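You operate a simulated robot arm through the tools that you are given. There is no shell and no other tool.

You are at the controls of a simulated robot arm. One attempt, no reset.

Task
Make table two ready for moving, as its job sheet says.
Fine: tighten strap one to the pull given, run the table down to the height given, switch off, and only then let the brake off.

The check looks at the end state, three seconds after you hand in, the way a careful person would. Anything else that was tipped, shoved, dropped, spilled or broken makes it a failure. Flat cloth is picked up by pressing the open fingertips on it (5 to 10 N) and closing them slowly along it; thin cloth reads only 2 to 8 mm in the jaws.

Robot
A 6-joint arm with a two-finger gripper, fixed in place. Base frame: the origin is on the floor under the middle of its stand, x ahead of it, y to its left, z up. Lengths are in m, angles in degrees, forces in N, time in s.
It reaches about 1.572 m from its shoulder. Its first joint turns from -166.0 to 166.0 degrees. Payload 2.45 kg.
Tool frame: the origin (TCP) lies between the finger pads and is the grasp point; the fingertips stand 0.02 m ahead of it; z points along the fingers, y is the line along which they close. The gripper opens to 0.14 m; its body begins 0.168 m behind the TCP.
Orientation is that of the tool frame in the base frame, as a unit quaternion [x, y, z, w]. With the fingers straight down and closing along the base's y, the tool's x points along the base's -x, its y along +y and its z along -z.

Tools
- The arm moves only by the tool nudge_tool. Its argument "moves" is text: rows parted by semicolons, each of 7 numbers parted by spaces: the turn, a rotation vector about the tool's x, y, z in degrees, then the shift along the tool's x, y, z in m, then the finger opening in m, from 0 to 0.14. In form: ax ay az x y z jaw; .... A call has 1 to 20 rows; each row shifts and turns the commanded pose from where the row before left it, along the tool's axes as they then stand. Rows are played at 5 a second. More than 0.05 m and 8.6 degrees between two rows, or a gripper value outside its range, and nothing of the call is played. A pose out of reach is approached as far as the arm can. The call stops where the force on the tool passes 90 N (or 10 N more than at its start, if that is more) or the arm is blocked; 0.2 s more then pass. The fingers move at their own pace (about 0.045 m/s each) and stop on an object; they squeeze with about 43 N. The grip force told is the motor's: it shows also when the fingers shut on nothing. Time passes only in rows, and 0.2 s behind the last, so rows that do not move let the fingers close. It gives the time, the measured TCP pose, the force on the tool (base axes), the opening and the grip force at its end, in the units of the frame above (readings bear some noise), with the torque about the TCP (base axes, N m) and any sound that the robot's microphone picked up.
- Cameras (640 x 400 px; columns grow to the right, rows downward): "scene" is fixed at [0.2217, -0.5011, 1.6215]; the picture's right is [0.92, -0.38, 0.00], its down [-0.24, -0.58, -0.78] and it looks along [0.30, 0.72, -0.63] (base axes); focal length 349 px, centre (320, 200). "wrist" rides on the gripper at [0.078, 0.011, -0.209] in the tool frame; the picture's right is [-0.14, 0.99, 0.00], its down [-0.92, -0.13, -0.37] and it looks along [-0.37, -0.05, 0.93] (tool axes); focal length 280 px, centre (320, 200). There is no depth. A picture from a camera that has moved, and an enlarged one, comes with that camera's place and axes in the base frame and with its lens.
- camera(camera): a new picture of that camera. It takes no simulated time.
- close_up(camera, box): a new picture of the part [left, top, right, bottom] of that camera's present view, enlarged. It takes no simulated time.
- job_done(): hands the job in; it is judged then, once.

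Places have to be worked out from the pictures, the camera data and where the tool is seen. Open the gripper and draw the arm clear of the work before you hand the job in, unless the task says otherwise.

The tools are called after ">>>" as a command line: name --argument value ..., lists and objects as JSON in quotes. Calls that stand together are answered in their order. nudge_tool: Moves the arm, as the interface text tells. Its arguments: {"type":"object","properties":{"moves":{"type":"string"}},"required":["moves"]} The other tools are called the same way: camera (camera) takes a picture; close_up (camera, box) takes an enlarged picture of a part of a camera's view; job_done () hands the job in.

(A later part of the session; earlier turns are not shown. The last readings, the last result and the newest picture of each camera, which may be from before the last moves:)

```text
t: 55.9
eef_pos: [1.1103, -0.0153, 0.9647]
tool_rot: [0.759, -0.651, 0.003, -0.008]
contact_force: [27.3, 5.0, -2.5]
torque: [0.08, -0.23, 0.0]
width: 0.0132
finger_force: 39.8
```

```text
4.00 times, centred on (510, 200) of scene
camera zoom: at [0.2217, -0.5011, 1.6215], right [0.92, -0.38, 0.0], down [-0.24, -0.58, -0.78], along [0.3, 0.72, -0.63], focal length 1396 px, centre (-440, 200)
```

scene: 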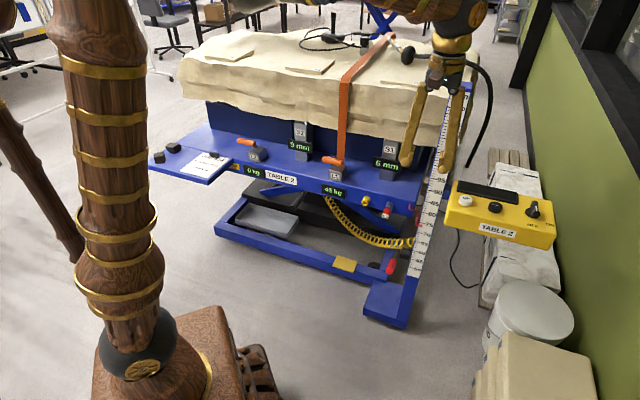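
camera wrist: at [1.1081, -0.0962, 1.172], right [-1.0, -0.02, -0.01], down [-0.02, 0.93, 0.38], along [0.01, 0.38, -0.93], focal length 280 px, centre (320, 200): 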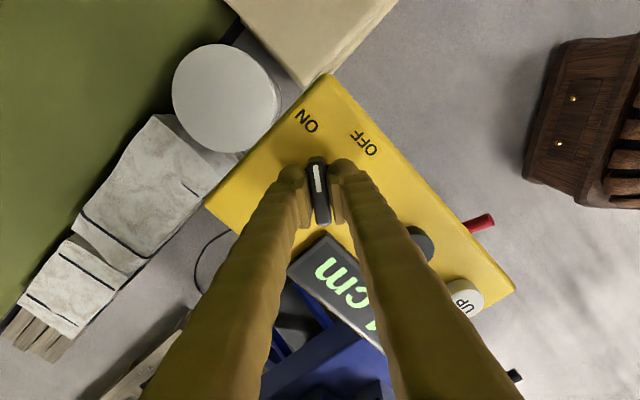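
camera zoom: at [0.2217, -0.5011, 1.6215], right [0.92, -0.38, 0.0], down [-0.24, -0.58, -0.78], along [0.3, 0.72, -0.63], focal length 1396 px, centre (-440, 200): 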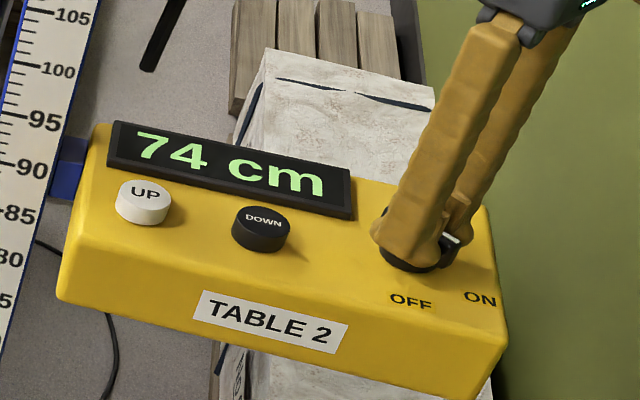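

The pendant display lit up with 74 cm, so the switch is on. I turn a few degrees more toward the ON mark to seat it, then read.

>>> nudge_tool --moves "0 0 -4 0 0 0 0.005; 0 0 0 0 0 0 0.005"

>>> close_up --camera "wrist" --box '[220, 80, 420, 240]'

```text
t: 56.5
eef_pos: [1.1102, -0.0155, 0.964]
tool_rot: [0.781, -0.625, 0.002, -0.008]
contact_force: [35.6, -1.7, 5.7]
torque: [0.04, -0.34, 0.01]
width: 0.0131
finger_force: 39.6
```

```text
2.50 times, centred on (320, 160) of wrist
camera zoom: at [1.1137, -0.0959, 1.172], right [-1.0, -0.08, -0.01], down [-0.08, 0.92, 0.38], along [-0.02, 0.38, -0.93], focal length 701 px, centre (320, 300)
```

zoom: 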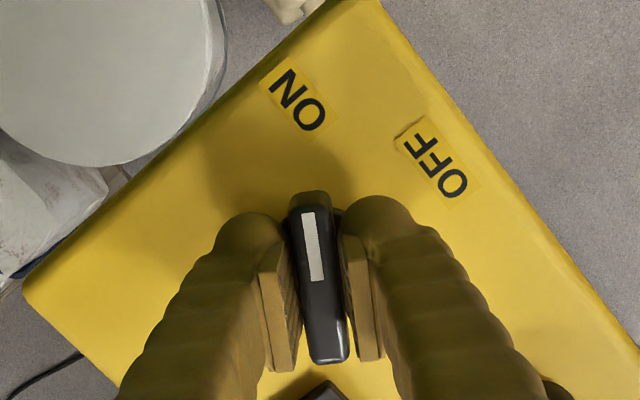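

The bar now points at ON. I open just enough to release it and rise straight up.

>>> nudge_tool --moves "0 0 0 0 0 0 0.035; 0 0 0 0 0 0 0.035; 0 0 0 0 0 0 0.035; 0 0 0 0 0 -0.015 0.035; 0 0 0 0 0 -0.03 0.035; 0 0 0 0 0 -0.03 0.035; 0 0 0 0 0 0 0.035"

>>> close_up --camera "scene" --box '[430, 150, 590, 250]'

>>> close_up --camera "scene" --box '[250, 100, 490, 250]'

```text
t: 58.1
eef_pos: [1.1076, -0.0177, 1.0402]
tool_rot: [0.781, -0.624, 0.002, -0.007]
contact_force: [0.6, -0.2, -0.1]
torque: [0.01, 0.01, 0.02]
width: 0.035
finger_force: 0.0
```

```text
4.00 times, centred on (510, 200) of scene
camera zoom: at [0.2217, -0.5011, 1.6215], right [0.92, -0.38, 0.0], down [-0.24, -0.58, -0.78], along [0.3, 0.72, -0.63], focal length 1396 px, centre (-440, 200)
```

zoom: 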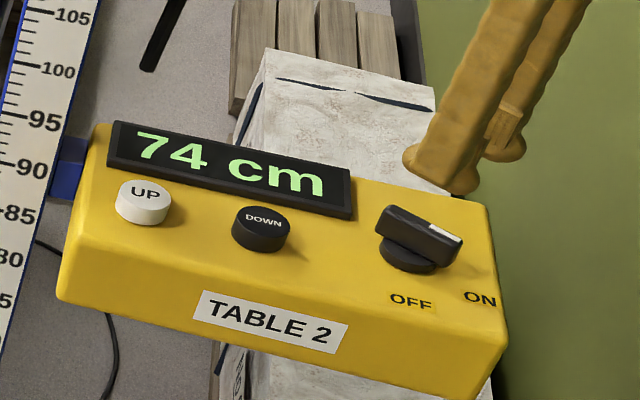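

```text
2.67 times, centred on (370, 175) of scene
camera zoom: at [0.2217, -0.5011, 1.6215], right [0.92, -0.38, 0.0], down [-0.24, -0.58, -0.78], along [0.3, 0.72, -0.63], focal length 931 px, centre (187, 267)
```

zoom: 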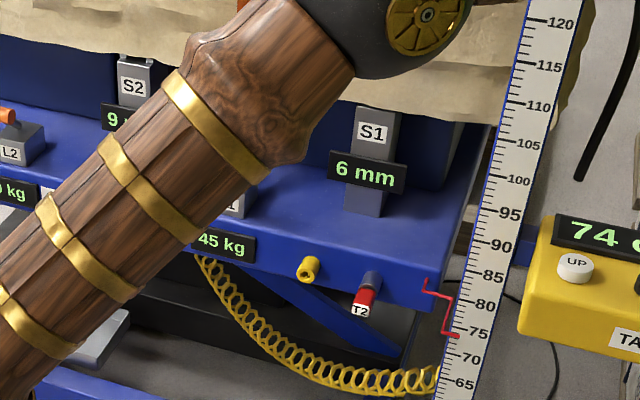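

The switch stays at ON and the scale pointer also shows about 74-75. I turn the tool back so the closed fingers line up with the pendant, and move above the DOWN button at (1.022, 0.045).

>>> nudge_tool --moves "0 0 0 -0.04 0.035 0 0.0; 0 0 0 -0.04 0.035 0 0.0; 0 0 8.3 0 0 0 0.0; 0 0 8.3 0 0 0 0.0; 0 0 8.3 0 0 0 0.0; 0 0 8.3 0 0 0 0.0; 0 0 8.3 0 0 0 0.0; 0 0 8.3 0 0 0 0.0; 0 0 8.2 0 0 0 0.0; 0 0 0 0 0 0.025 0.0; 0 0 0 0 0 0 0.0"

>>> camera --camera "wrist"

>>> close_up --camera "scene" --box '[430, 150, 590, 250]'

```text
refused: row 1 steps farther than a row can; nothing moved
```

```text
taken
camera wrist: at [1.1121, -0.0988, 1.2474], right [-1.0, -0.08, -0.01], down [-0.08, 0.92, 0.38], along [-0.02, 0.38, -0.93], focal length 280 px, centre (320, 200)
```

wrist: 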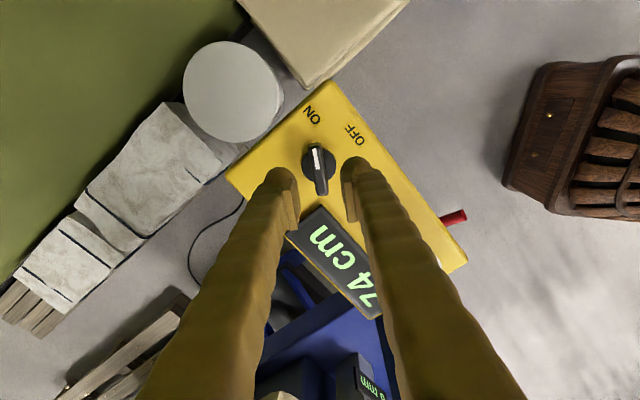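

```text
4.00 times, centred on (510, 200) of scene
camera zoom: at [0.2217, -0.5011, 1.6215], right [0.92, -0.38, 0.0], down [-0.24, -0.58, -0.78], along [0.3, 0.72, -0.63], focal length 1396 px, centre (-440, 200)
```

zoom: 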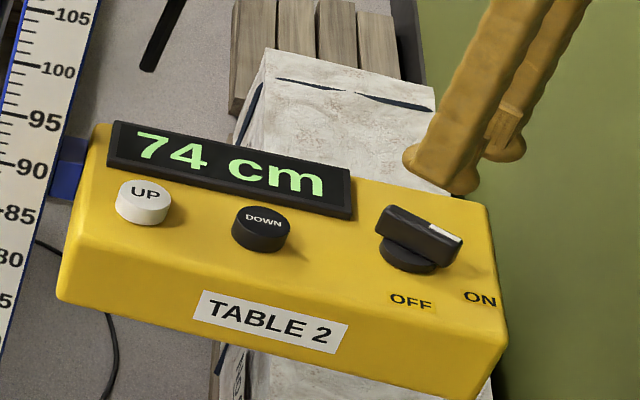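

The step was slightly too long and nothing moved, so I send it again with shorter rows.

>>> nudge_tool --moves "0 0 0 -0.027 0.0235 0 0.0; 0 0 0 -0.027 0.0235 0 0.0; 0 0 0 -0.027 0.0235 0 0.0; 0 0 8.3 0 0 0 0.0; 0 0 8.3 0 0 0 0.0; 0 0 8.3 0 0 0 0.0; 0 0 8.3 0 0 0 0.0; 0 0 8.3 0 0 0 0.0; 0 0 8.3 0 0 0 0.0; 0 0 8.2 0 0 0 0.0; 0 0 0 0 0 0.025 0.0; 0 0 0 0 0 0 0.0"

>>> camera --camera "wrist"

>>> close_up --camera "scene" --box '[430, 150, 590, 250]'

```text
t: 60.7
eef_pos: [1.0228, 0.0459, 1.0161]
tool_rot: [-0.381, 0.925, 0.003, 0.007]
contact_force: [0.6, -0.3, 0.3]
torque: [0.03, 0.02, 0.0]
width: 0.0001
finger_force: 29.8
```

```text
taken
camera wrist: at [0.9567, -0.0028, 1.2216], right [-0.6, 0.8, 0.0], down [0.74, 0.55, 0.38], along [0.31, 0.23, -0.92], focal length 280 px, centre (320, 200)
```

wrist: 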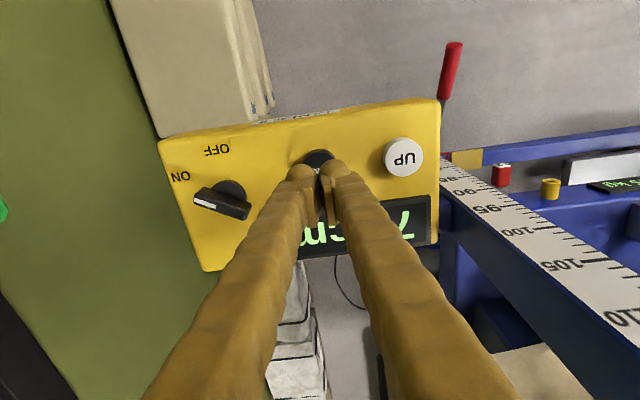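

```text
4.00 times, centred on (510, 200) of scene
camera zoom: at [0.2217, -0.5011, 1.6215], right [0.92, -0.38, 0.0], down [-0.24, -0.58, -0.78], along [0.3, 0.72, -0.63], focal length 1396 px, centre (-440, 200)
```

zoom: 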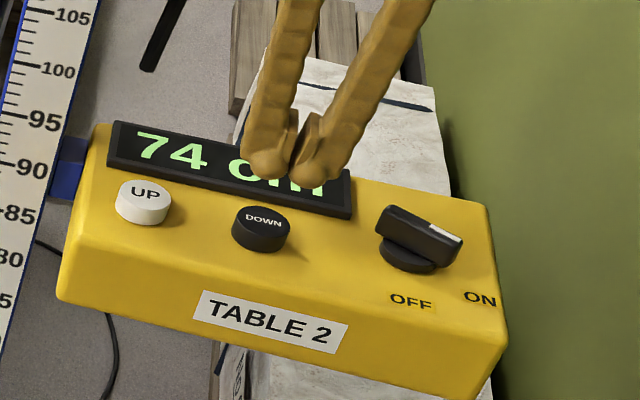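

The closed fingertips are right over DOWN. I go down to about 1 cm above the button.

>>> nudge_tool --moves "0 0 0 0 0 0.015 0.0; 0 0 0 0 0 0.015 0.0; 0 0 0 0 0 0.015 0.0; 0 0 0 0 0 0 0.0"

>>> camera --camera "wrist"

>>> close_up --camera "scene" --box '[430, 150, 590, 250]'

```text
t: 61.7
eef_pos: [1.0222, 0.0481, 0.9701]
tool_rot: [-0.38, 0.925, 0.002, 0.007]
contact_force: [-0.2, 0.4, -0.2]
torque: [-0.03, 0.02, 0.0]
width: 0.0
finger_force: 29.6
```

```text
taken
camera wrist: at [0.9567, -0.0017, 1.177], right [-0.6, 0.8, 0.0], down [0.74, 0.55, 0.38], along [0.31, 0.23, -0.92], focal length 280 px, centre (320, 200)
```

wrist: 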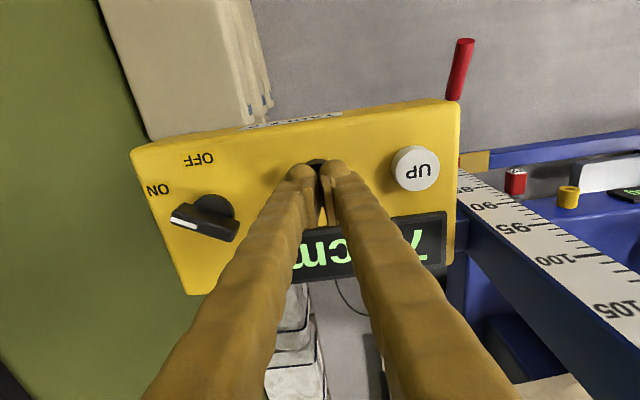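

```text
4.00 times, centred on (510, 200) of scene
camera zoom: at [0.2217, -0.5011, 1.6215], right [0.92, -0.38, 0.0], down [-0.24, -0.58, -0.78], along [0.3, 0.72, -0.63], focal length 1396 px, centre (-440, 200)
```

zoom: 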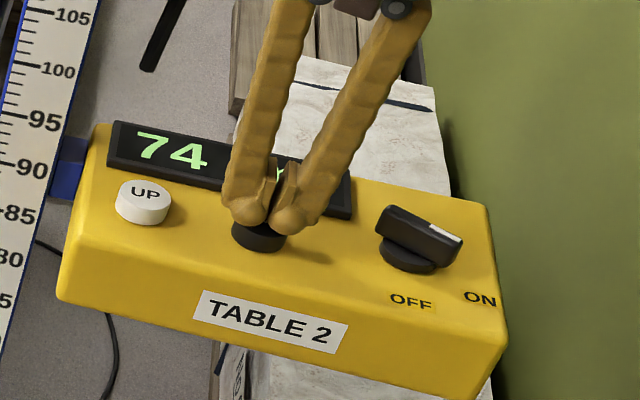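

The tips stand right over the button and the digits stay visible. I make a short test press: 15 mm down in three rows, then straight back up.

>>> nudge_tool --moves "0 0 0 0 0 0.006 0.0; 0 0 0 0 0 0.005 0.0; 0 0 0 0 0 0.004 0.0; 0 0 0 0 0 -0.012 0.0"

>>> close_up --camera "scene" --box '[430, 150, 590, 250]'

>>> close_up --camera "scene" --box '[380, 180, 480, 280]'

```text
t: 62.7
eef_pos: [1.0223, 0.0497, 0.9656]
tool_rot: [-0.38, 0.925, 0.001, 0.007]
contact_force: [0.2, 0.2, 1.2]
torque: [-0.01, -0.01, 0.02]
width: 0.0062
finger_force: 30.1
```

```text
4.00 times, centred on (510, 200) of scene
camera zoom: at [0.2217, -0.5011, 1.6215], right [0.92, -0.38, 0.0], down [-0.24, -0.58, -0.78], along [0.3, 0.72, -0.63], focal length 1396 px, centre (-440, 200)
```

zoom: 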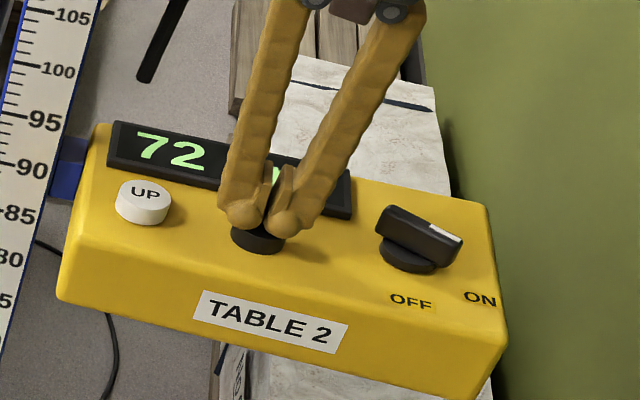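

```text
4.00 times, centred on (430, 230) of scene
camera zoom: at [0.2217, -0.5011, 1.6215], right [0.92, -0.38, 0.0], down [-0.24, -0.58, -0.78], along [0.3, 0.72, -0.63], focal length 1396 px, centre (-120, 80)
```

zoom: 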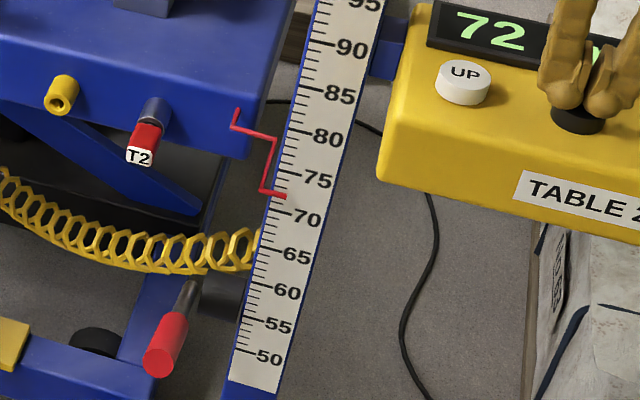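

The short press took it from 74 to 72, and the pointer follows. I check that it stands still now and is steady.

>>> nudge_tool --moves "0 0 0 0 0 0 0.0; 0 0 0 0 0 0 0.0"

>>> close_up --camera "scene" --box '[390, 160, 550, 260]'

>>> camera --camera "scene"

```text
t: 63.3
eef_pos: [1.0221, 0.0495, 0.9663]
tool_rot: [-0.38, 0.925, 0.002, 0.006]
contact_force: [0.3, 0.2, 1.5]
torque: [0.02, 0.03, -0.03]
width: 0.0058
finger_force: 29.8
```

```text
4.00 times, centred on (470, 210) of scene
camera zoom: at [0.2217, -0.5011, 1.6215], right [0.92, -0.38, 0.0], down [-0.24, -0.58, -0.78], along [0.3, 0.72, -0.63], focal length 1396 px, centre (-280, 160)
```

zoom: 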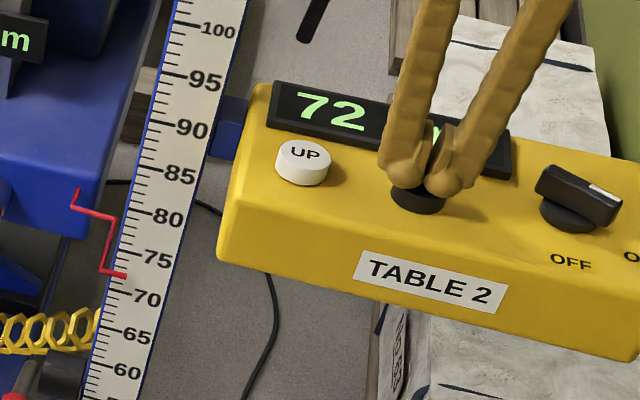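

```text
taken
```

scene: 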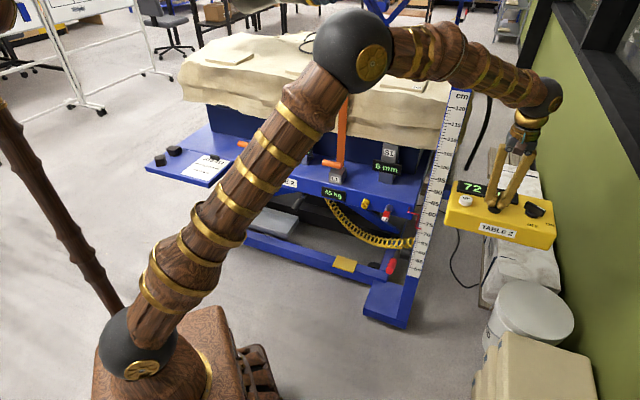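

It holds at 72. I press longer, holding for about 0.8 s, then release and read.

>>> nudge_tool --moves "0 0 0 0 0 0.006 0.0; 0 0 0 0 0 0.005 0.0; 0 0 0 0 0 0 0.0; 0 0 0 0 0 0 0.0; 0 0 0 0 0 -0.012 0.0"

>>> close_up --camera "scene" --box '[390, 160, 550, 260]'

>>> close_up --camera "scene" --box '[290, 130, 450, 290]'

```text
t: 64.5
eef_pos: [1.0195, 0.0485, 0.9655]
tool_rot: [-0.381, 0.925, 0.002, 0.008]
contact_force: [0.6, 0.0, 0.2]
torque: [-0.01, 0.01, 0.0]
width: 0.0061
finger_force: 29.6
```

```text
4.00 times, centred on (470, 210) of scene
camera zoom: at [0.2217, -0.5011, 1.6215], right [0.92, -0.38, 0.0], down [-0.24, -0.58, -0.78], along [0.3, 0.72, -0.63], focal length 1396 px, centre (-280, 160)
```

zoom: 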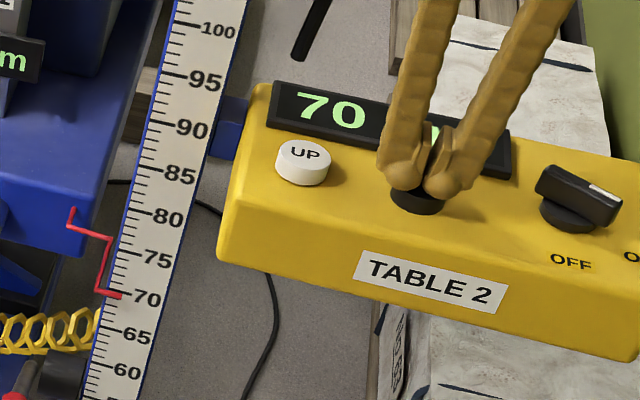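

```text
2.50 times, centred on (370, 210) of scene
camera zoom: at [0.2217, -0.5011, 1.6215], right [0.92, -0.38, 0.0], down [-0.24, -0.58, -0.78], along [0.3, 0.72, -0.63], focal length 873 px, centre (195, 175)
```

zoom: 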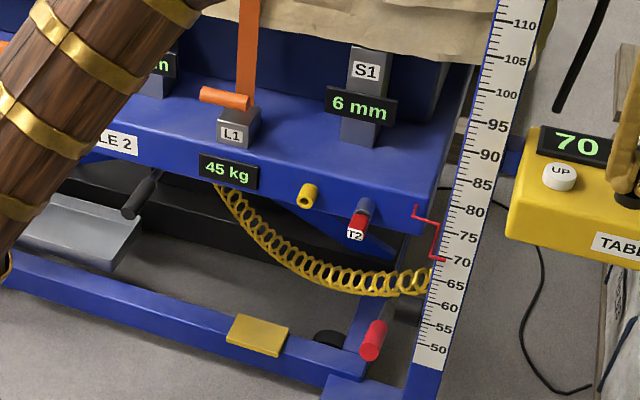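

Now 70: again 2 cm in spite of the longer hold, so each press may be a fixed step. I make one short press to test.

>>> nudge_tool --moves "0 0 0 0 0 0.006 0.0; 0 0 0 0 0 0.005 0.0; 0 0 0 0 0 -0.012 0.0; 0 0 0 0 0 0 0.0"

>>> close_up --camera "scene" --box '[390, 160, 550, 260]'

```text
t: 65.5
eef_pos: [1.0226, 0.0488, 0.9694]
tool_rot: [-0.381, 0.925, 0.002, 0.007]
contact_force: [-0.8, 0.0, 0.1]
torque: [-0.01, -0.04, 0.03]
width: 0.0001
finger_force: 29.3
```

```text
4.00 times, centred on (470, 210) of scene
camera zoom: at [0.2217, -0.5011, 1.6215], right [0.92, -0.38, 0.0], down [-0.24, -0.58, -0.78], along [0.3, 0.72, -0.63], focal length 1396 px, centre (-280, 160)
```

zoom: 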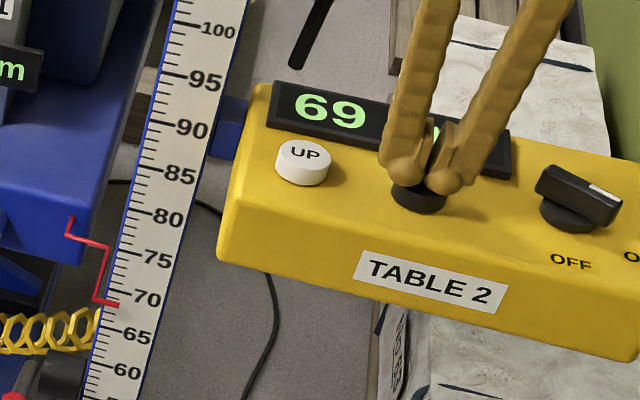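

It runs continuously at roughly 2.5-3 cm/s while held. From 69 I hold for about 1.6 s and read again.

>>> nudge_tool --moves "0 0 0 0 0 0.007 0.0; 0 0 0 0 0 0.0055 0.0; 0 0 0 0 0 0 0.0; 0 0 0 0 0 0 0.0; 0 0 0 0 0 0 0.0; 0 0 0 0 0 0 0.0; 0 0 0 0 0 0 0.0; 0 0 0 0 0 0 0.0; 0 0 0 0 0 -0.012 0.0; 0 0 0 0 0 0 0.0"

>>> close_up --camera "scene" --box '[390, 160, 550, 260]'

>>> close_up --camera "scene" --box '[290, 130, 450, 290]'

```text
t: 67.7
eef_pos: [1.0218, 0.0517, 0.9655]
tool_rot: [-0.38, 0.925, 0.003, 0.006]
contact_force: [-0.7, 1.1, 1.0]
torque: [-0.03, 0.01, -0.01]
width: 0.0059
finger_force: 29.3
```

```text
4.00 times, centred on (470, 210) of scene
camera zoom: at [0.2217, -0.5011, 1.6215], right [0.92, -0.38, 0.0], down [-0.24, -0.58, -0.78], along [0.3, 0.72, -0.63], focal length 1396 px, centre (-280, 160)
```

zoom: 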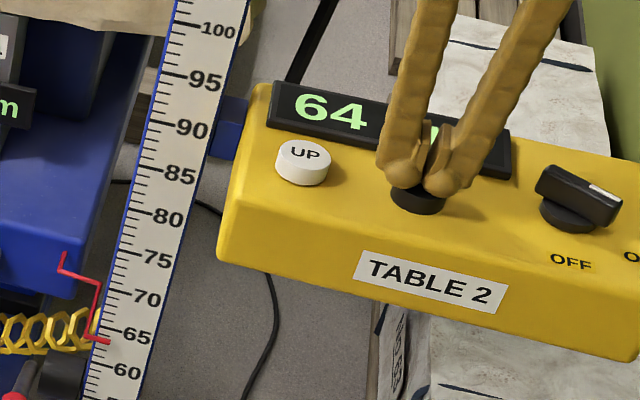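

```text
2.50 times, centred on (370, 210) of scene
camera zoom: at [0.2217, -0.5011, 1.6215], right [0.92, -0.38, 0.0], down [-0.24, -0.58, -0.78], along [0.3, 0.72, -0.63], focal length 873 px, centre (195, 175)
```

zoom: 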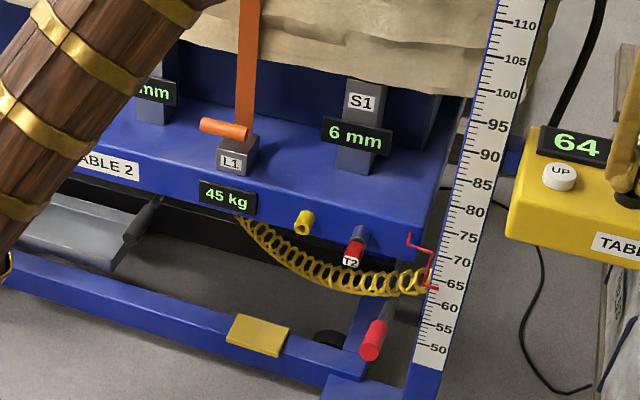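

Now 64, and everything else (45 kg, 6 mm, handle under the table well in front of the tray) is unchanged. A further hold of three rows should bring it to about 61.

>>> nudge_tool --moves "0 0 0 0 0 0.006 0.0; 0 0 0 0 0 0.005 0.0; 0 0 0 0 0 0 0.0; 0 0 0 0 0 0 0.0; 0 0 0 0 0 0 0.0; 0 0 0 0 0 -0.012 0.0; 0 0 0 0 0 0 0.0"

>>> close_up --camera "scene" --box '[390, 160, 550, 260]'

>>> close_up --camera "scene" --box '[385, 215, 445, 275]'

```text
t: 69.3
eef_pos: [1.0211, 0.048, 0.9665]
tool_rot: [-0.38, 0.925, 0.002, 0.008]
contact_force: [-0.6, 0.5, 0.8]
torque: [-0.02, 0.01, -0.05]
width: 0.0062
finger_force: 28.9
```

```text
4.00 times, centred on (470, 210) of scene
camera zoom: at [0.2217, -0.5011, 1.6215], right [0.92, -0.38, 0.0], down [-0.24, -0.58, -0.78], along [0.3, 0.72, -0.63], focal length 1396 px, centre (-280, 160)
```

zoom: 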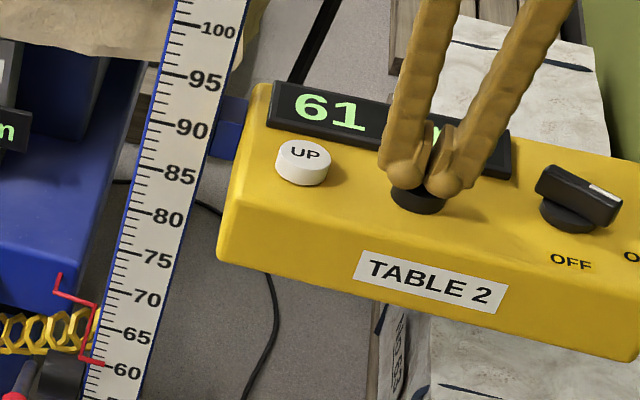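

```text
6.67 times, centred on (415, 245) of scene
camera zoom: at [0.2217, -0.5011, 1.6215], right [0.92, -0.38, 0.0], down [-0.24, -0.58, -0.78], along [0.3, 0.72, -0.63], focal length 2328 px, centre (-313, -100)
```

zoom: 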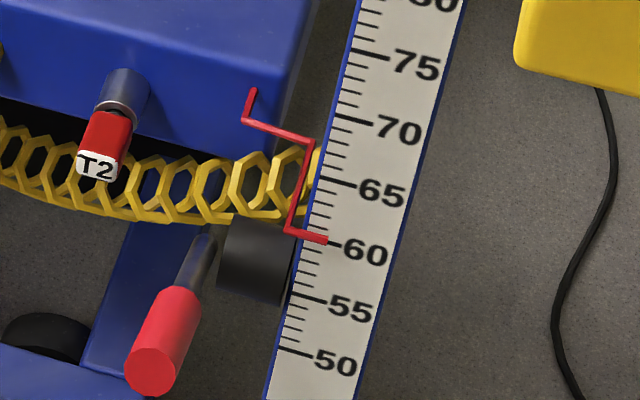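

Display 61, pointer just above 60. I give one very short tap.

>>> nudge_tool --moves "0 0 0 0 0 0.011 0.0; 0 0 0 0 0 -0.012 0.0; 0 0 0 0 0 0 0.0"

>>> close_up --camera "scene" --box '[390, 160, 550, 260]'

>>> close_up --camera "scene" --box '[385, 215, 445, 275]'

```text
t: 70.1
eef_pos: [1.0216, 0.0478, 0.9682]
tool_rot: [-0.381, 0.925, 0.002, 0.006]
contact_force: [-0.4, -0.2, 0.0]
torque: [0.0, -0.03, 0.01]
width: 0.0002
finger_force: 29.4
```

```text
4.00 times, centred on (470, 210) of scene
camera zoom: at [0.2217, -0.5011, 1.6215], right [0.92, -0.38, 0.0], down [-0.24, -0.58, -0.78], along [0.3, 0.72, -0.63], focal length 1396 px, centre (-280, 160)
```

zoom: 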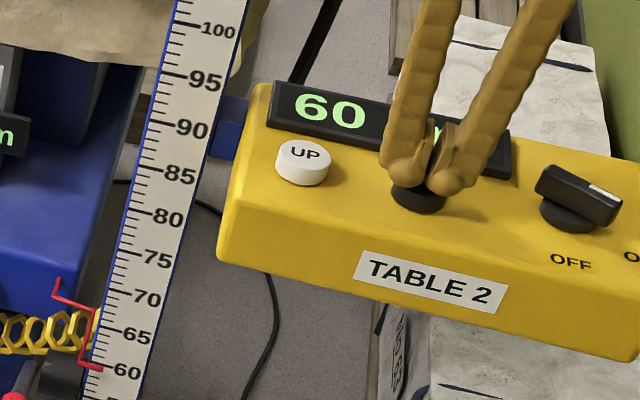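

```text
6.67 times, centred on (415, 245) of scene
camera zoom: at [0.2217, -0.5011, 1.6215], right [0.92, -0.38, 0.0], down [-0.24, -0.58, -0.78], along [0.3, 0.72, -0.63], focal length 2328 px, centre (-313, -100)
```

zoom: 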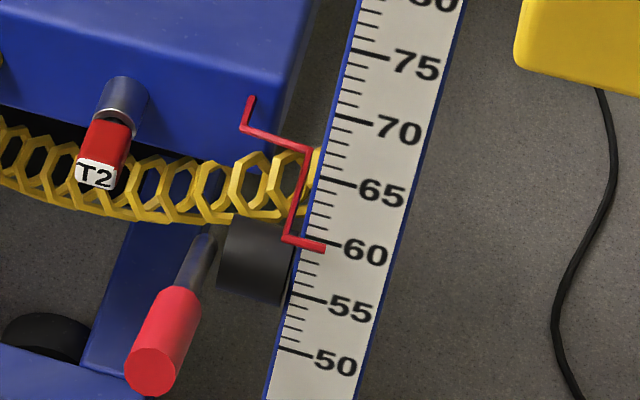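

Display 60, and the pointer sits at the 60 line (slightly below by the camera's downward parallax, which matches earlier readings). I lift off the button, open and turn the jaws to the bar's ON direction and go above the knob.

>>> nudge_tool --moves "0 0 0 0 0 -0.025 0.0; 0 0 0 0 0 -0.03 0.0; 0 0 -8.3 0 0 0 0.05; 0 0 -8.3 0 0 0 0.05; 0 0 -8.3 0 0 0 0.05; 0 0 -8.3 0 0 0 0.05; 0 0 -8.3 0 0 0 0.05; 0 0 -8.3 0 0 0 0.05; 0 0 -8.2 0 0 0 0.05; 0 0 0 0.0271 -0.024 0 0.05; 0 0 0 0.0271 -0.024 0 0.05; 0 0 0 0.0271 -0.024 0 0.05; 0 0 0 0 0 0 0.05"

>>> camera --camera "wrist"

>>> close_up --camera "scene" --box '[430, 150, 590, 250]'

```text
t: 72.9
eef_pos: [1.1095, -0.016, 1.0286]
tool_rot: [0.781, -0.625, 0.001, -0.007]
contact_force: [0.5, 0.1, -0.3]
torque: [-0.02, 0.03, -0.05]
width: 0.0499
finger_force: 0.0
```

```text
taken
camera wrist: at [1.1139, -0.096, 1.2355], right [-1.0, -0.08, -0.01], down [-0.08, 0.92, 0.38], along [-0.02, 0.38, -0.93], focal length 280 px, centre (320, 200)
```

wrist: 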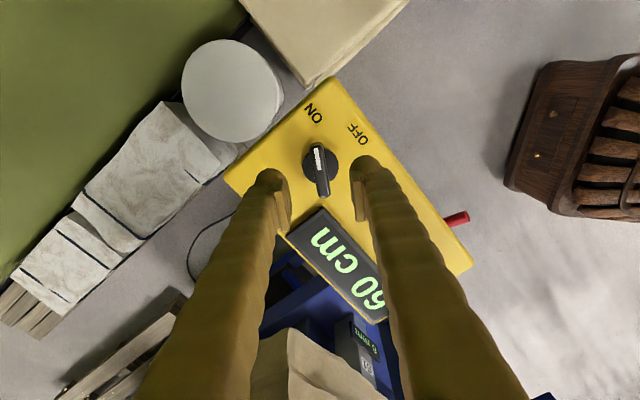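

```text
4.00 times, centred on (510, 200) of scene
camera zoom: at [0.2217, -0.5011, 1.6215], right [0.92, -0.38, 0.0], down [-0.24, -0.58, -0.78], along [0.3, 0.72, -0.63], focal length 1396 px, centre (-440, 200)
```

zoom: 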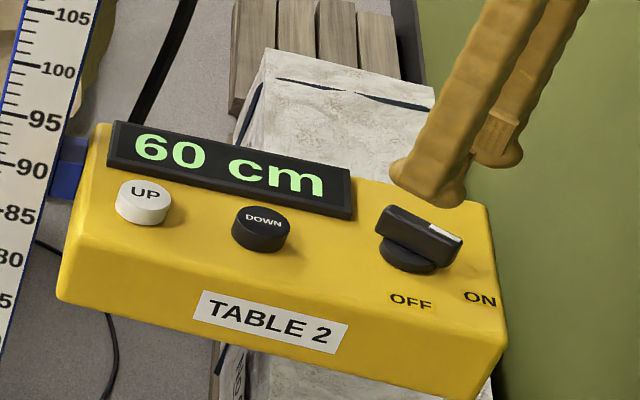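

Display steady at 60 cm and the bar is centred between the jaws. I go down and grip the bar.

>>> nudge_tool --moves "0 0 0 0 0 0.02 0.05; 0 0 0 0 0 0.02 0.05; 0 0 0 0 0 0.015 0.05; 0 0 0 0 0 0.009 0.05; 0 0 0 0 0 0 0.03; 0 0 0 0 0 0 0.01; 0 0 0 0 0 0 0.005; 0 0 0 0 0 0 0.005; 0 0 0 0 0 0 0.005"

>>> close_up --camera "wrist" --box '[220, 80, 420, 240]'

```text
t: 74.9
eef_pos: [1.1098, -0.0139, 0.9614]
tool_rot: [0.781, -0.625, 0.001, -0.007]
contact_force: [-7.4, 0.0, -3.5]
torque: [0.01, 0.08, 0.03]
width: 0.0132
finger_force: 39.6
```

```text
2.50 times, centred on (320, 160) of wrist
camera zoom: at [1.1142, -0.0948, 1.1696], right [-1.0, -0.08, -0.01], down [-0.08, 0.92, 0.38], along [-0.02, 0.38, -0.93], focal length 701 px, centre (320, 300)
```

zoom: 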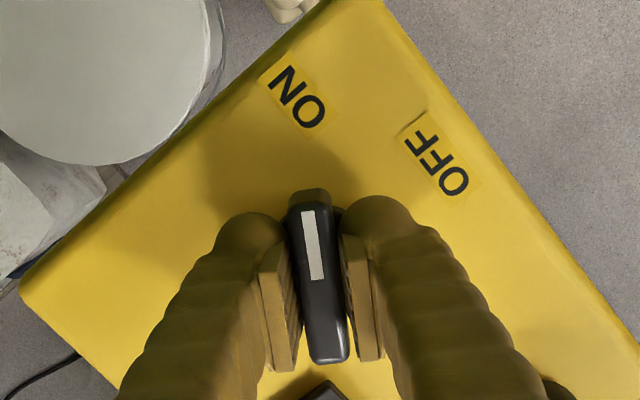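

Gripped. I turn it back toward OFF by 58° in small steps.

>>> nudge_tool --moves "0 0 8 0 0 0 0.005; 0 0 8 0 0 0 0.005; 0 0 8 0 0 0 0.005; 0 0 8 0 0 0 0.005; 0 0 8 0 0 0 0.005; 0 0 8 0 0 0 0.005; 0 0 8 0 0 0 0.005; 0 0 2 0 0 0 0.005; 0 0 0 0 0 0 0.005"

>>> close_up --camera "wrist" --box '[220, 80, 420, 240]'

>>> close_up --camera "scene" --box '[430, 150, 590, 250]'

```text
t: 76.9
eef_pos: [1.1108, -0.0126, 0.9614]
tool_rot: [-0.381, 0.925, 0.001, 0.007]
contact_force: [-26.6, 13.6, 11.3]
torque: [0.11, 0.3, 0.16]
width: 0.0131
finger_force: 39.4
```

```text
2.50 times, centred on (320, 160) of wrist
camera zoom: at [1.0445, -0.0636, 1.169], right [-0.6, 0.8, 0.0], down [0.74, 0.55, 0.38], along [0.31, 0.23, -0.92], focal length 701 px, centre (320, 300)
```

zoom: 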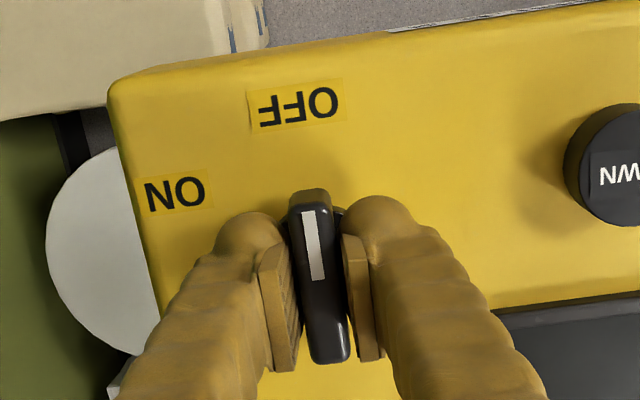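

```text
4.00 times, centred on (510, 200) of scene
camera zoom: at [0.2217, -0.5011, 1.6215], right [0.92, -0.38, 0.0], down [-0.24, -0.58, -0.78], along [0.3, 0.72, -0.63], focal length 1396 px, centre (-440, 200)
```

zoom: 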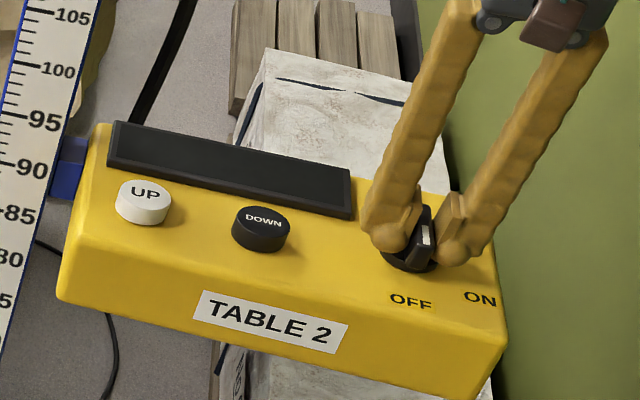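

The display went dark and the bar points at OFF. I release and rise.

>>> nudge_tool --moves "0 0 0 0 0 0 0.035; 0 0 0 0 0 0 0.035; 0 0 0 0 0 0 0.035; 0 0 0 0 0 -0.02 0.035; 0 0 0 0 0 -0.04 0.035; 0 0 0 0 0 -0.05 0.035; 0 0 0 0 0 -0.05 0.035; 0 0 0 0 0 -0.05 0.035; 0 0 0 0 0 0 0.035"

>>> close_up --camera "scene" --box '[430, 150, 590, 250]'

>>> camera --camera "wrist"

>>> camera --camera "scene"

```text
t: 78.9
eef_pos: [1.1065, -0.0164, 1.1734]
tool_rot: [-0.38, 0.925, 0.002, 0.007]
contact_force: [-0.5, -1.0, 0.5]
torque: [0.03, 0.02, -0.01]
width: 0.0347
finger_force: 0.0
```

```text
4.00 times, centred on (510, 200) of scene
camera zoom: at [0.2217, -0.5011, 1.6215], right [0.92, -0.38, 0.0], down [-0.24, -0.58, -0.78], along [0.3, 0.72, -0.63], focal length 1396 px, centre (-440, 200)
```

zoom: 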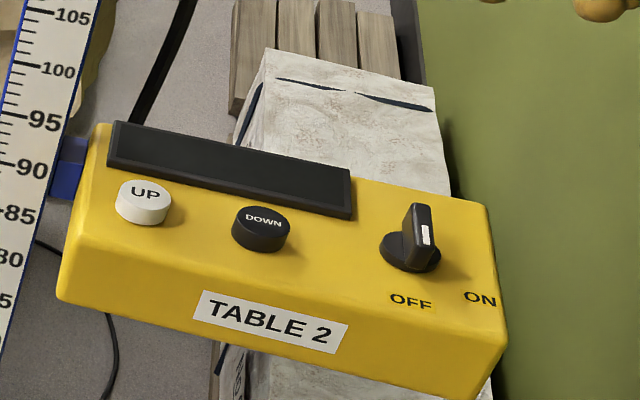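

```text
taken
camera wrist: at [1.0407, -0.0653, 1.3805], right [-0.6, 0.8, 0.0], down [0.74, 0.55, 0.38], along [0.31, 0.23, -0.92], focal length 280 px, centre (320, 200)
```

wrist: 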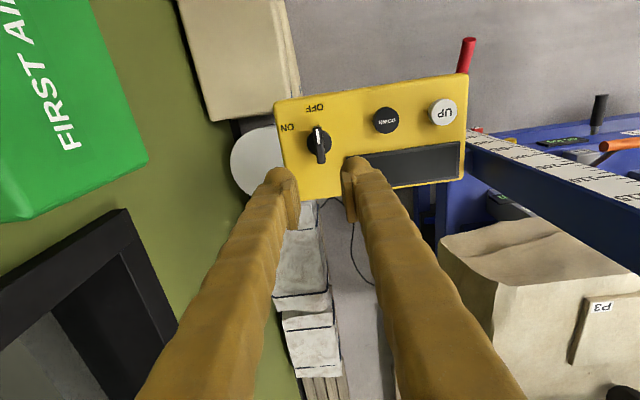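

```text
taken
```

scene: 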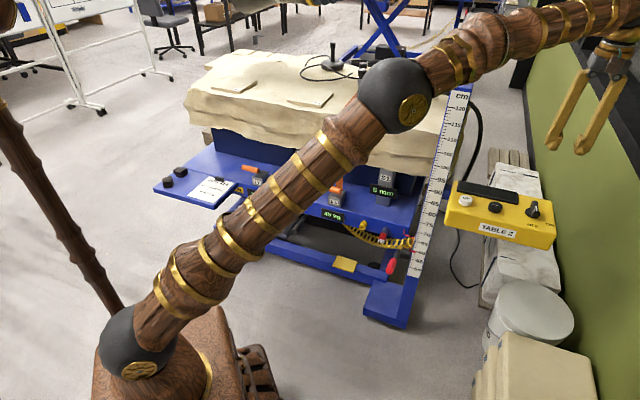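

The switch is off and stays off (display dark, knob at OFF). Now I travel back around the robot side of the mast to look down on the red brake lever and the pointer.

>>> nudge_tool --moves "0 0 0 0.0223 0.0425 0 0.06; 0 0 0 0.0223 0.0425 0 0.06; 0 0 0 0.0223 0.0425 0 0.06; 0 0 0 0.0223 0.0425 0 0.06; 0 0 0 0.0223 0.0425 0 0.06; 0 0 0 0.0223 0.0425 0 0.06; 0 0 0 0.0223 0.0425 0 0.06; 0 0 0 0.0223 0.0425 0 0.06; 0 0 0 0 0 0.045 0.06; 0 0 0 0 0 0.045 0.06; 0 0 0 0 0 0.045 0.06; 0 0 0 0 0 0 0.06"

>>> camera --camera "wrist"

>>> close_up --camera "wrist" --box '[240, 80, 420, 200]'

>>> close_up --camera "scene" --box '[290, 130, 450, 290]'

```text
t: 81.5
eef_pos: [0.7439, 0.0986, 1.029]
tool_rot: [-0.38, 0.925, 0.002, 0.007]
contact_force: [0.7, -0.7, 0.3]
torque: [0.01, 0.01, -0.01]
width: 0.0599
finger_force: 0.1
```

```text
taken
camera wrist: at [0.6771, 0.0488, 1.2364], right [-0.6, 0.8, 0.0], down [0.74, 0.55, 0.38], along [0.31, 0.23, -0.92], focal length 280 px, centre (320, 200)
```

wrist: 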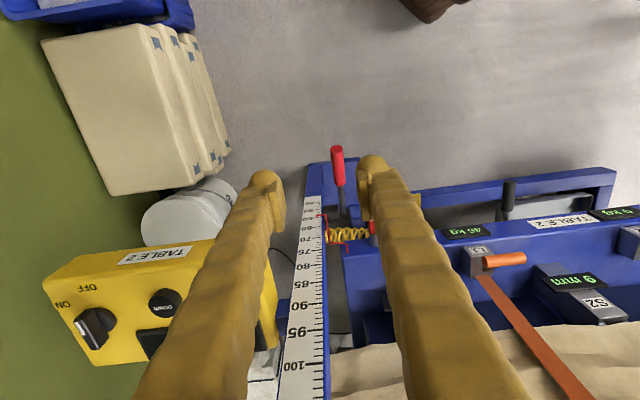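

```text
3.33 times, centred on (330, 140) of wrist
camera zoom: at [0.6771, 0.0488, 1.2364], right [-0.6, 0.8, 0.0], down [0.74, 0.55, 0.38], along [0.31, 0.23, -0.92], focal length 935 px, centre (287, 400)
```

zoom: 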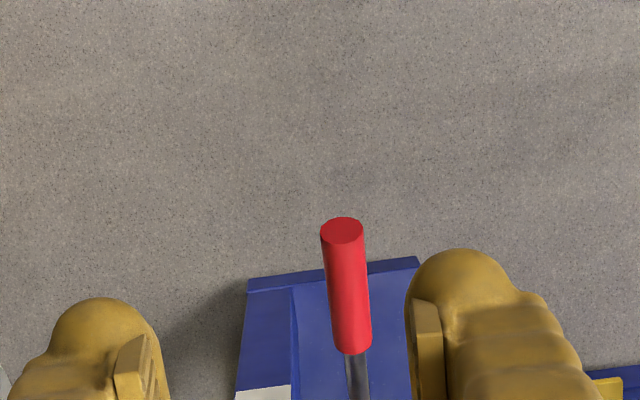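

```text
2.50 times, centred on (370, 210) of scene
camera zoom: at [0.2217, -0.5011, 1.6215], right [0.92, -0.38, 0.0], down [-0.24, -0.58, -0.78], along [0.3, 0.72, -0.63], focal length 873 px, centre (195, 175)
```

zoom: 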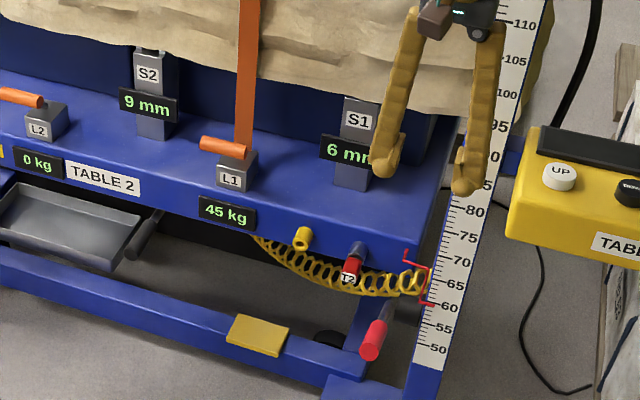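

The lever runs along the outward normal with its red grip centred near (0.79, 0.186, 0.622); the pendant and mast leave enough room. I go above the grip and down to z about 0.72 with the jaws at 0.06.

>>> nudge_tool --moves "0 0 0 -0.0314 0.0099 0 0.06; 0 0 0 -0.0314 0.0099 0 0.06; 0 0 0 -0.0314 0.0099 0 0.06; 0 0 0 0 0 0.0442 0.06; 0 0 0 0 0 0.0442 0.06; 0 0 0 0 0 0.0442 0.06; 0 0 0 0 0 0.0442 0.06; 0 0 0 0 0 0.0442 0.06; 0 0 0 0 0 0.0442 0.06; 0 0 0 0 0 0.044 0.06; 0 0 0 0 0 0 0.06"

>>> camera --camera "wrist"

>>> camera --camera "scene"

```text
t: 83.9
eef_pos: [0.7934, 0.1926, 0.7244]
tool_rot: [-0.38, 0.925, 0.002, 0.007]
contact_force: [0.5, 0.7, 0.4]
torque: [0.02, -0.04, 0.0]
width: 0.0603
finger_force: 0.0
```

```text
taken
camera wrist: at [0.7275, 0.1431, 0.9308], right [-0.6, 0.8, 0.0], down [0.74, 0.55, 0.38], along [0.31, 0.23, -0.92], focal length 280 px, centre (320, 200)
```

wrist: 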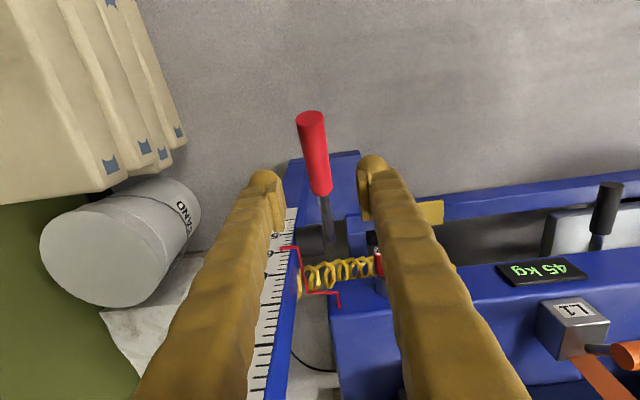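

```text
taken
```

scene: 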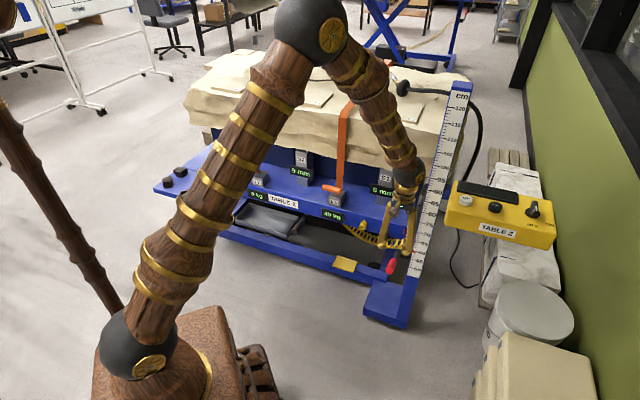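

The red grip is right between the jaws. I shift 8 mm toward its middle and descend around it.

>>> nudge_tool --moves "0 0 0 0.008 -0.003 0.02 0.06; 0 0 0 0 0 0.03 0.06; 0 0 0 0 0 0.03 0.06; 0 0 0 0 0 0.018 0.06; 0 0 0 0 0 0 0.06"

>>> camera --camera "wrist"

>>> close_up --camera "scene" --box '[350, 170, 450, 330]'

```text
t: 85.1
eef_pos: [0.7906, 0.1856, 0.6265]
tool_rot: [-0.381, 0.925, 0.001, 0.006]
contact_force: [-0.2, -0.6, -0.3]
torque: [-0.01, 0.02, 0.01]
width: 0.0603
finger_force: 0.1
```

```text
taken
camera wrist: at [0.7255, 0.136, 0.8328], right [-0.6, 0.8, 0.0], down [0.74, 0.55, 0.38], along [0.31, 0.23, -0.92], focal length 280 px, centre (320, 200)
```

wrist: 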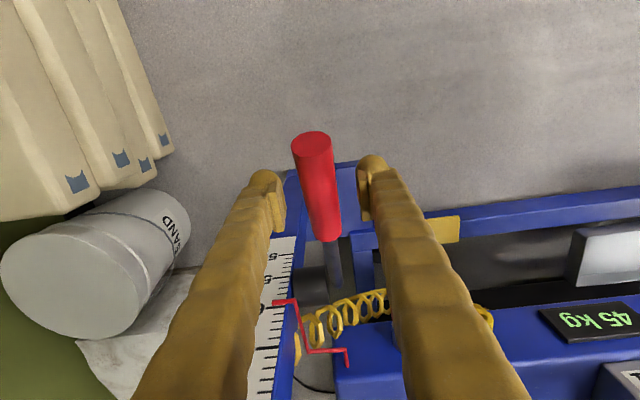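

```text
2.50 times, centred on (400, 250) of scene
camera zoom: at [0.2217, -0.5011, 1.6215], right [0.92, -0.38, 0.0], down [-0.24, -0.58, -0.78], along [0.3, 0.72, -0.63], focal length 873 px, centre (120, 75)
```

zoom: 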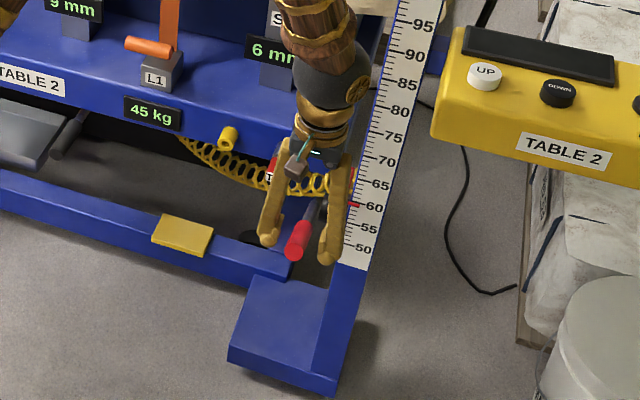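

The jaws straddle the red grip. I close on it and at the same time check the pointer close up.

>>> nudge_tool --moves "0 0 0 0 0 0 0.04; 0 0 0 0 0 0 0.02; 0 0 0 0 0 0 0.015; 0 0 0 0 0 0 0.015; 0 0 0 0 0 0 0.015"

>>> close_up --camera "wrist" --box '[230, 120, 390, 380]'

>>> close_up --camera "wrist" --box '[240, 270, 360, 370]'

```text
t: 86.3
eef_pos: [0.7909, 0.1852, 0.6254]
tool_rot: [-0.379, 0.925, 0.001, 0.007]
contact_force: [-7.5, 11.6, -0.4]
torque: [0.11, 0.05, 0.2]
width: 0.0265
finger_force: 45.0
```

```text
1.54 times, centred on (310, 250) of wrist
camera zoom: at [0.7253, 0.1363, 0.8328], right [-0.6, 0.8, 0.0], down [0.74, 0.55, 0.38], along [0.31, 0.23, -0.92], focal length 431 px, centre (335, 123)
```

zoom: 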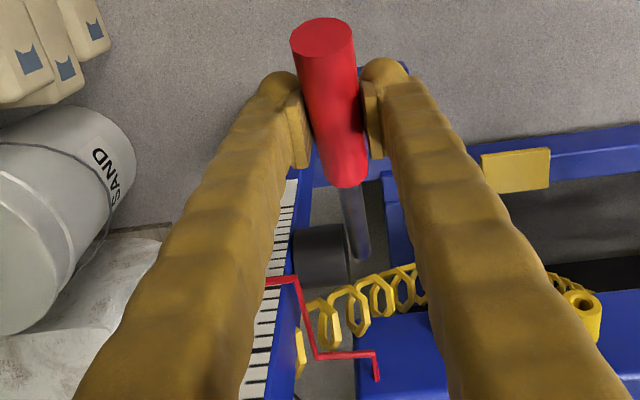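

```text
4.00 times, centred on (300, 320) of wrist
camera zoom: at [0.7253, 0.1363, 0.8328], right [-0.6, 0.8, 0.0], down [0.74, 0.55, 0.38], along [0.31, 0.23, -0.92], focal length 1122 px, centre (400, -280)
```

zoom: 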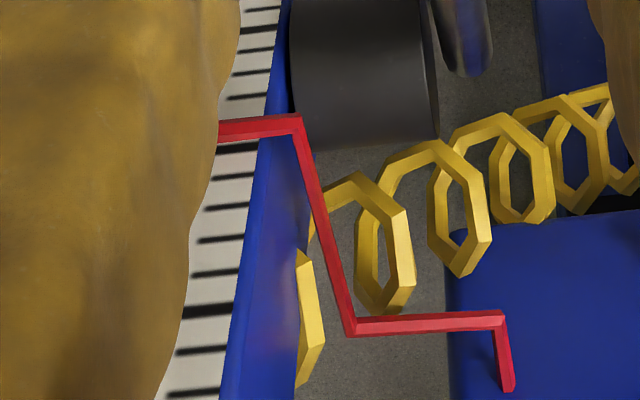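

Gripped (0.0265 m). The pointer needs a closer reading, so I zoom in on it from the scene camera before touching the brake.

>>> close_up --camera "scene" --box '[400, 235, 432, 260]'

>>> close_up --camera "wrist" --box '[270, 260, 320, 330]'

```text
16.00 times, centred on (416, 248) of scene
camera zoom: at [0.2217, -0.5011, 1.6215], right [0.92, -0.38, 0.0], down [-0.24, -0.58, -0.78], along [0.3, 0.72, -0.63], focal length 5586 px, centre (-1216, -560)
```

zoom: 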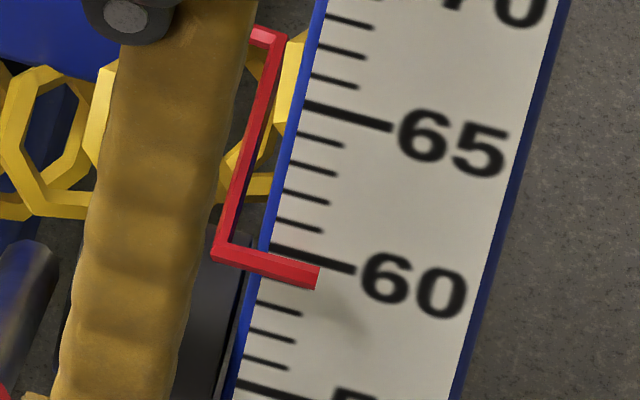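

```text
5.71 times, centred on (295, 295) of wrist
camera zoom: at [0.7253, 0.1363, 0.8328], right [-0.6, 0.8, 0.0], down [0.74, 0.55, 0.38], along [0.31, 0.23, -0.92], focal length 1602 px, centre (463, -343)
```

zoom: 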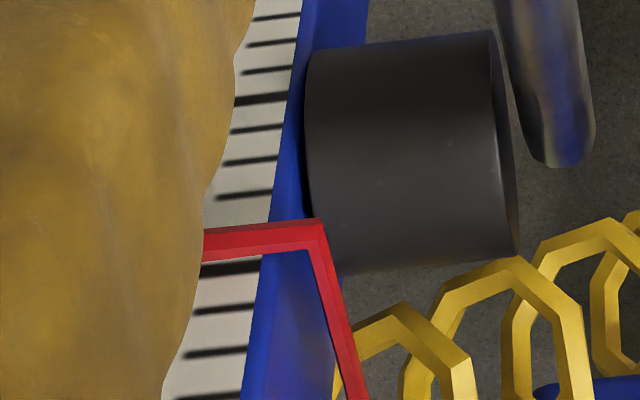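

The pointer reads 59.6 apparent from above, which with the pointer's stand-off in front of the scale agrees with the pendant's 60. Now I test the brake lever: a small 10 mm press downward.

>>> nudge_tool --moves "0 0 0 0 0 0.004 0.015; 0 0 0 0 0 0.004 0.015; 0 0 0 0 0 0.004 0.015"

>>> close_up --camera "wrist" --box '[230, 120, 390, 380]'

```text
t: 87.1
eef_pos: [0.7915, 0.1861, 0.6151]
tool_rot: [-0.38, 0.925, 0.001, 0.006]
contact_force: [-31.8, 27.2, 35.1]
torque: [0.22, 0.01, 0.64]
width: 0.0239
finger_force: 44.5
```

```text
1.54 times, centred on (310, 250) of wrist
camera zoom: at [0.7251, 0.1357, 0.8219], right [-0.6, 0.8, 0.0], down [0.74, 0.55, 0.38], along [0.3, 0.23, -0.92], focal length 431 px, centre (335, 123)
```

zoom: 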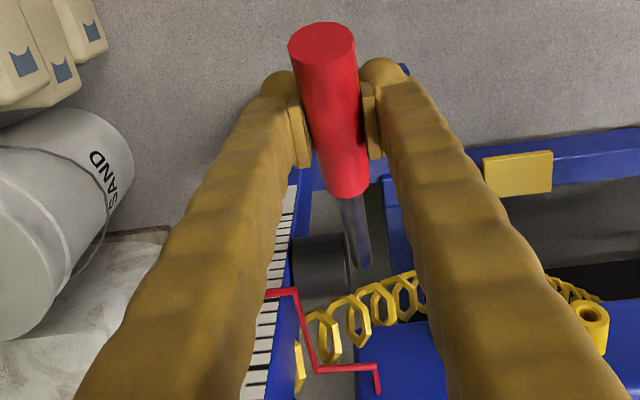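

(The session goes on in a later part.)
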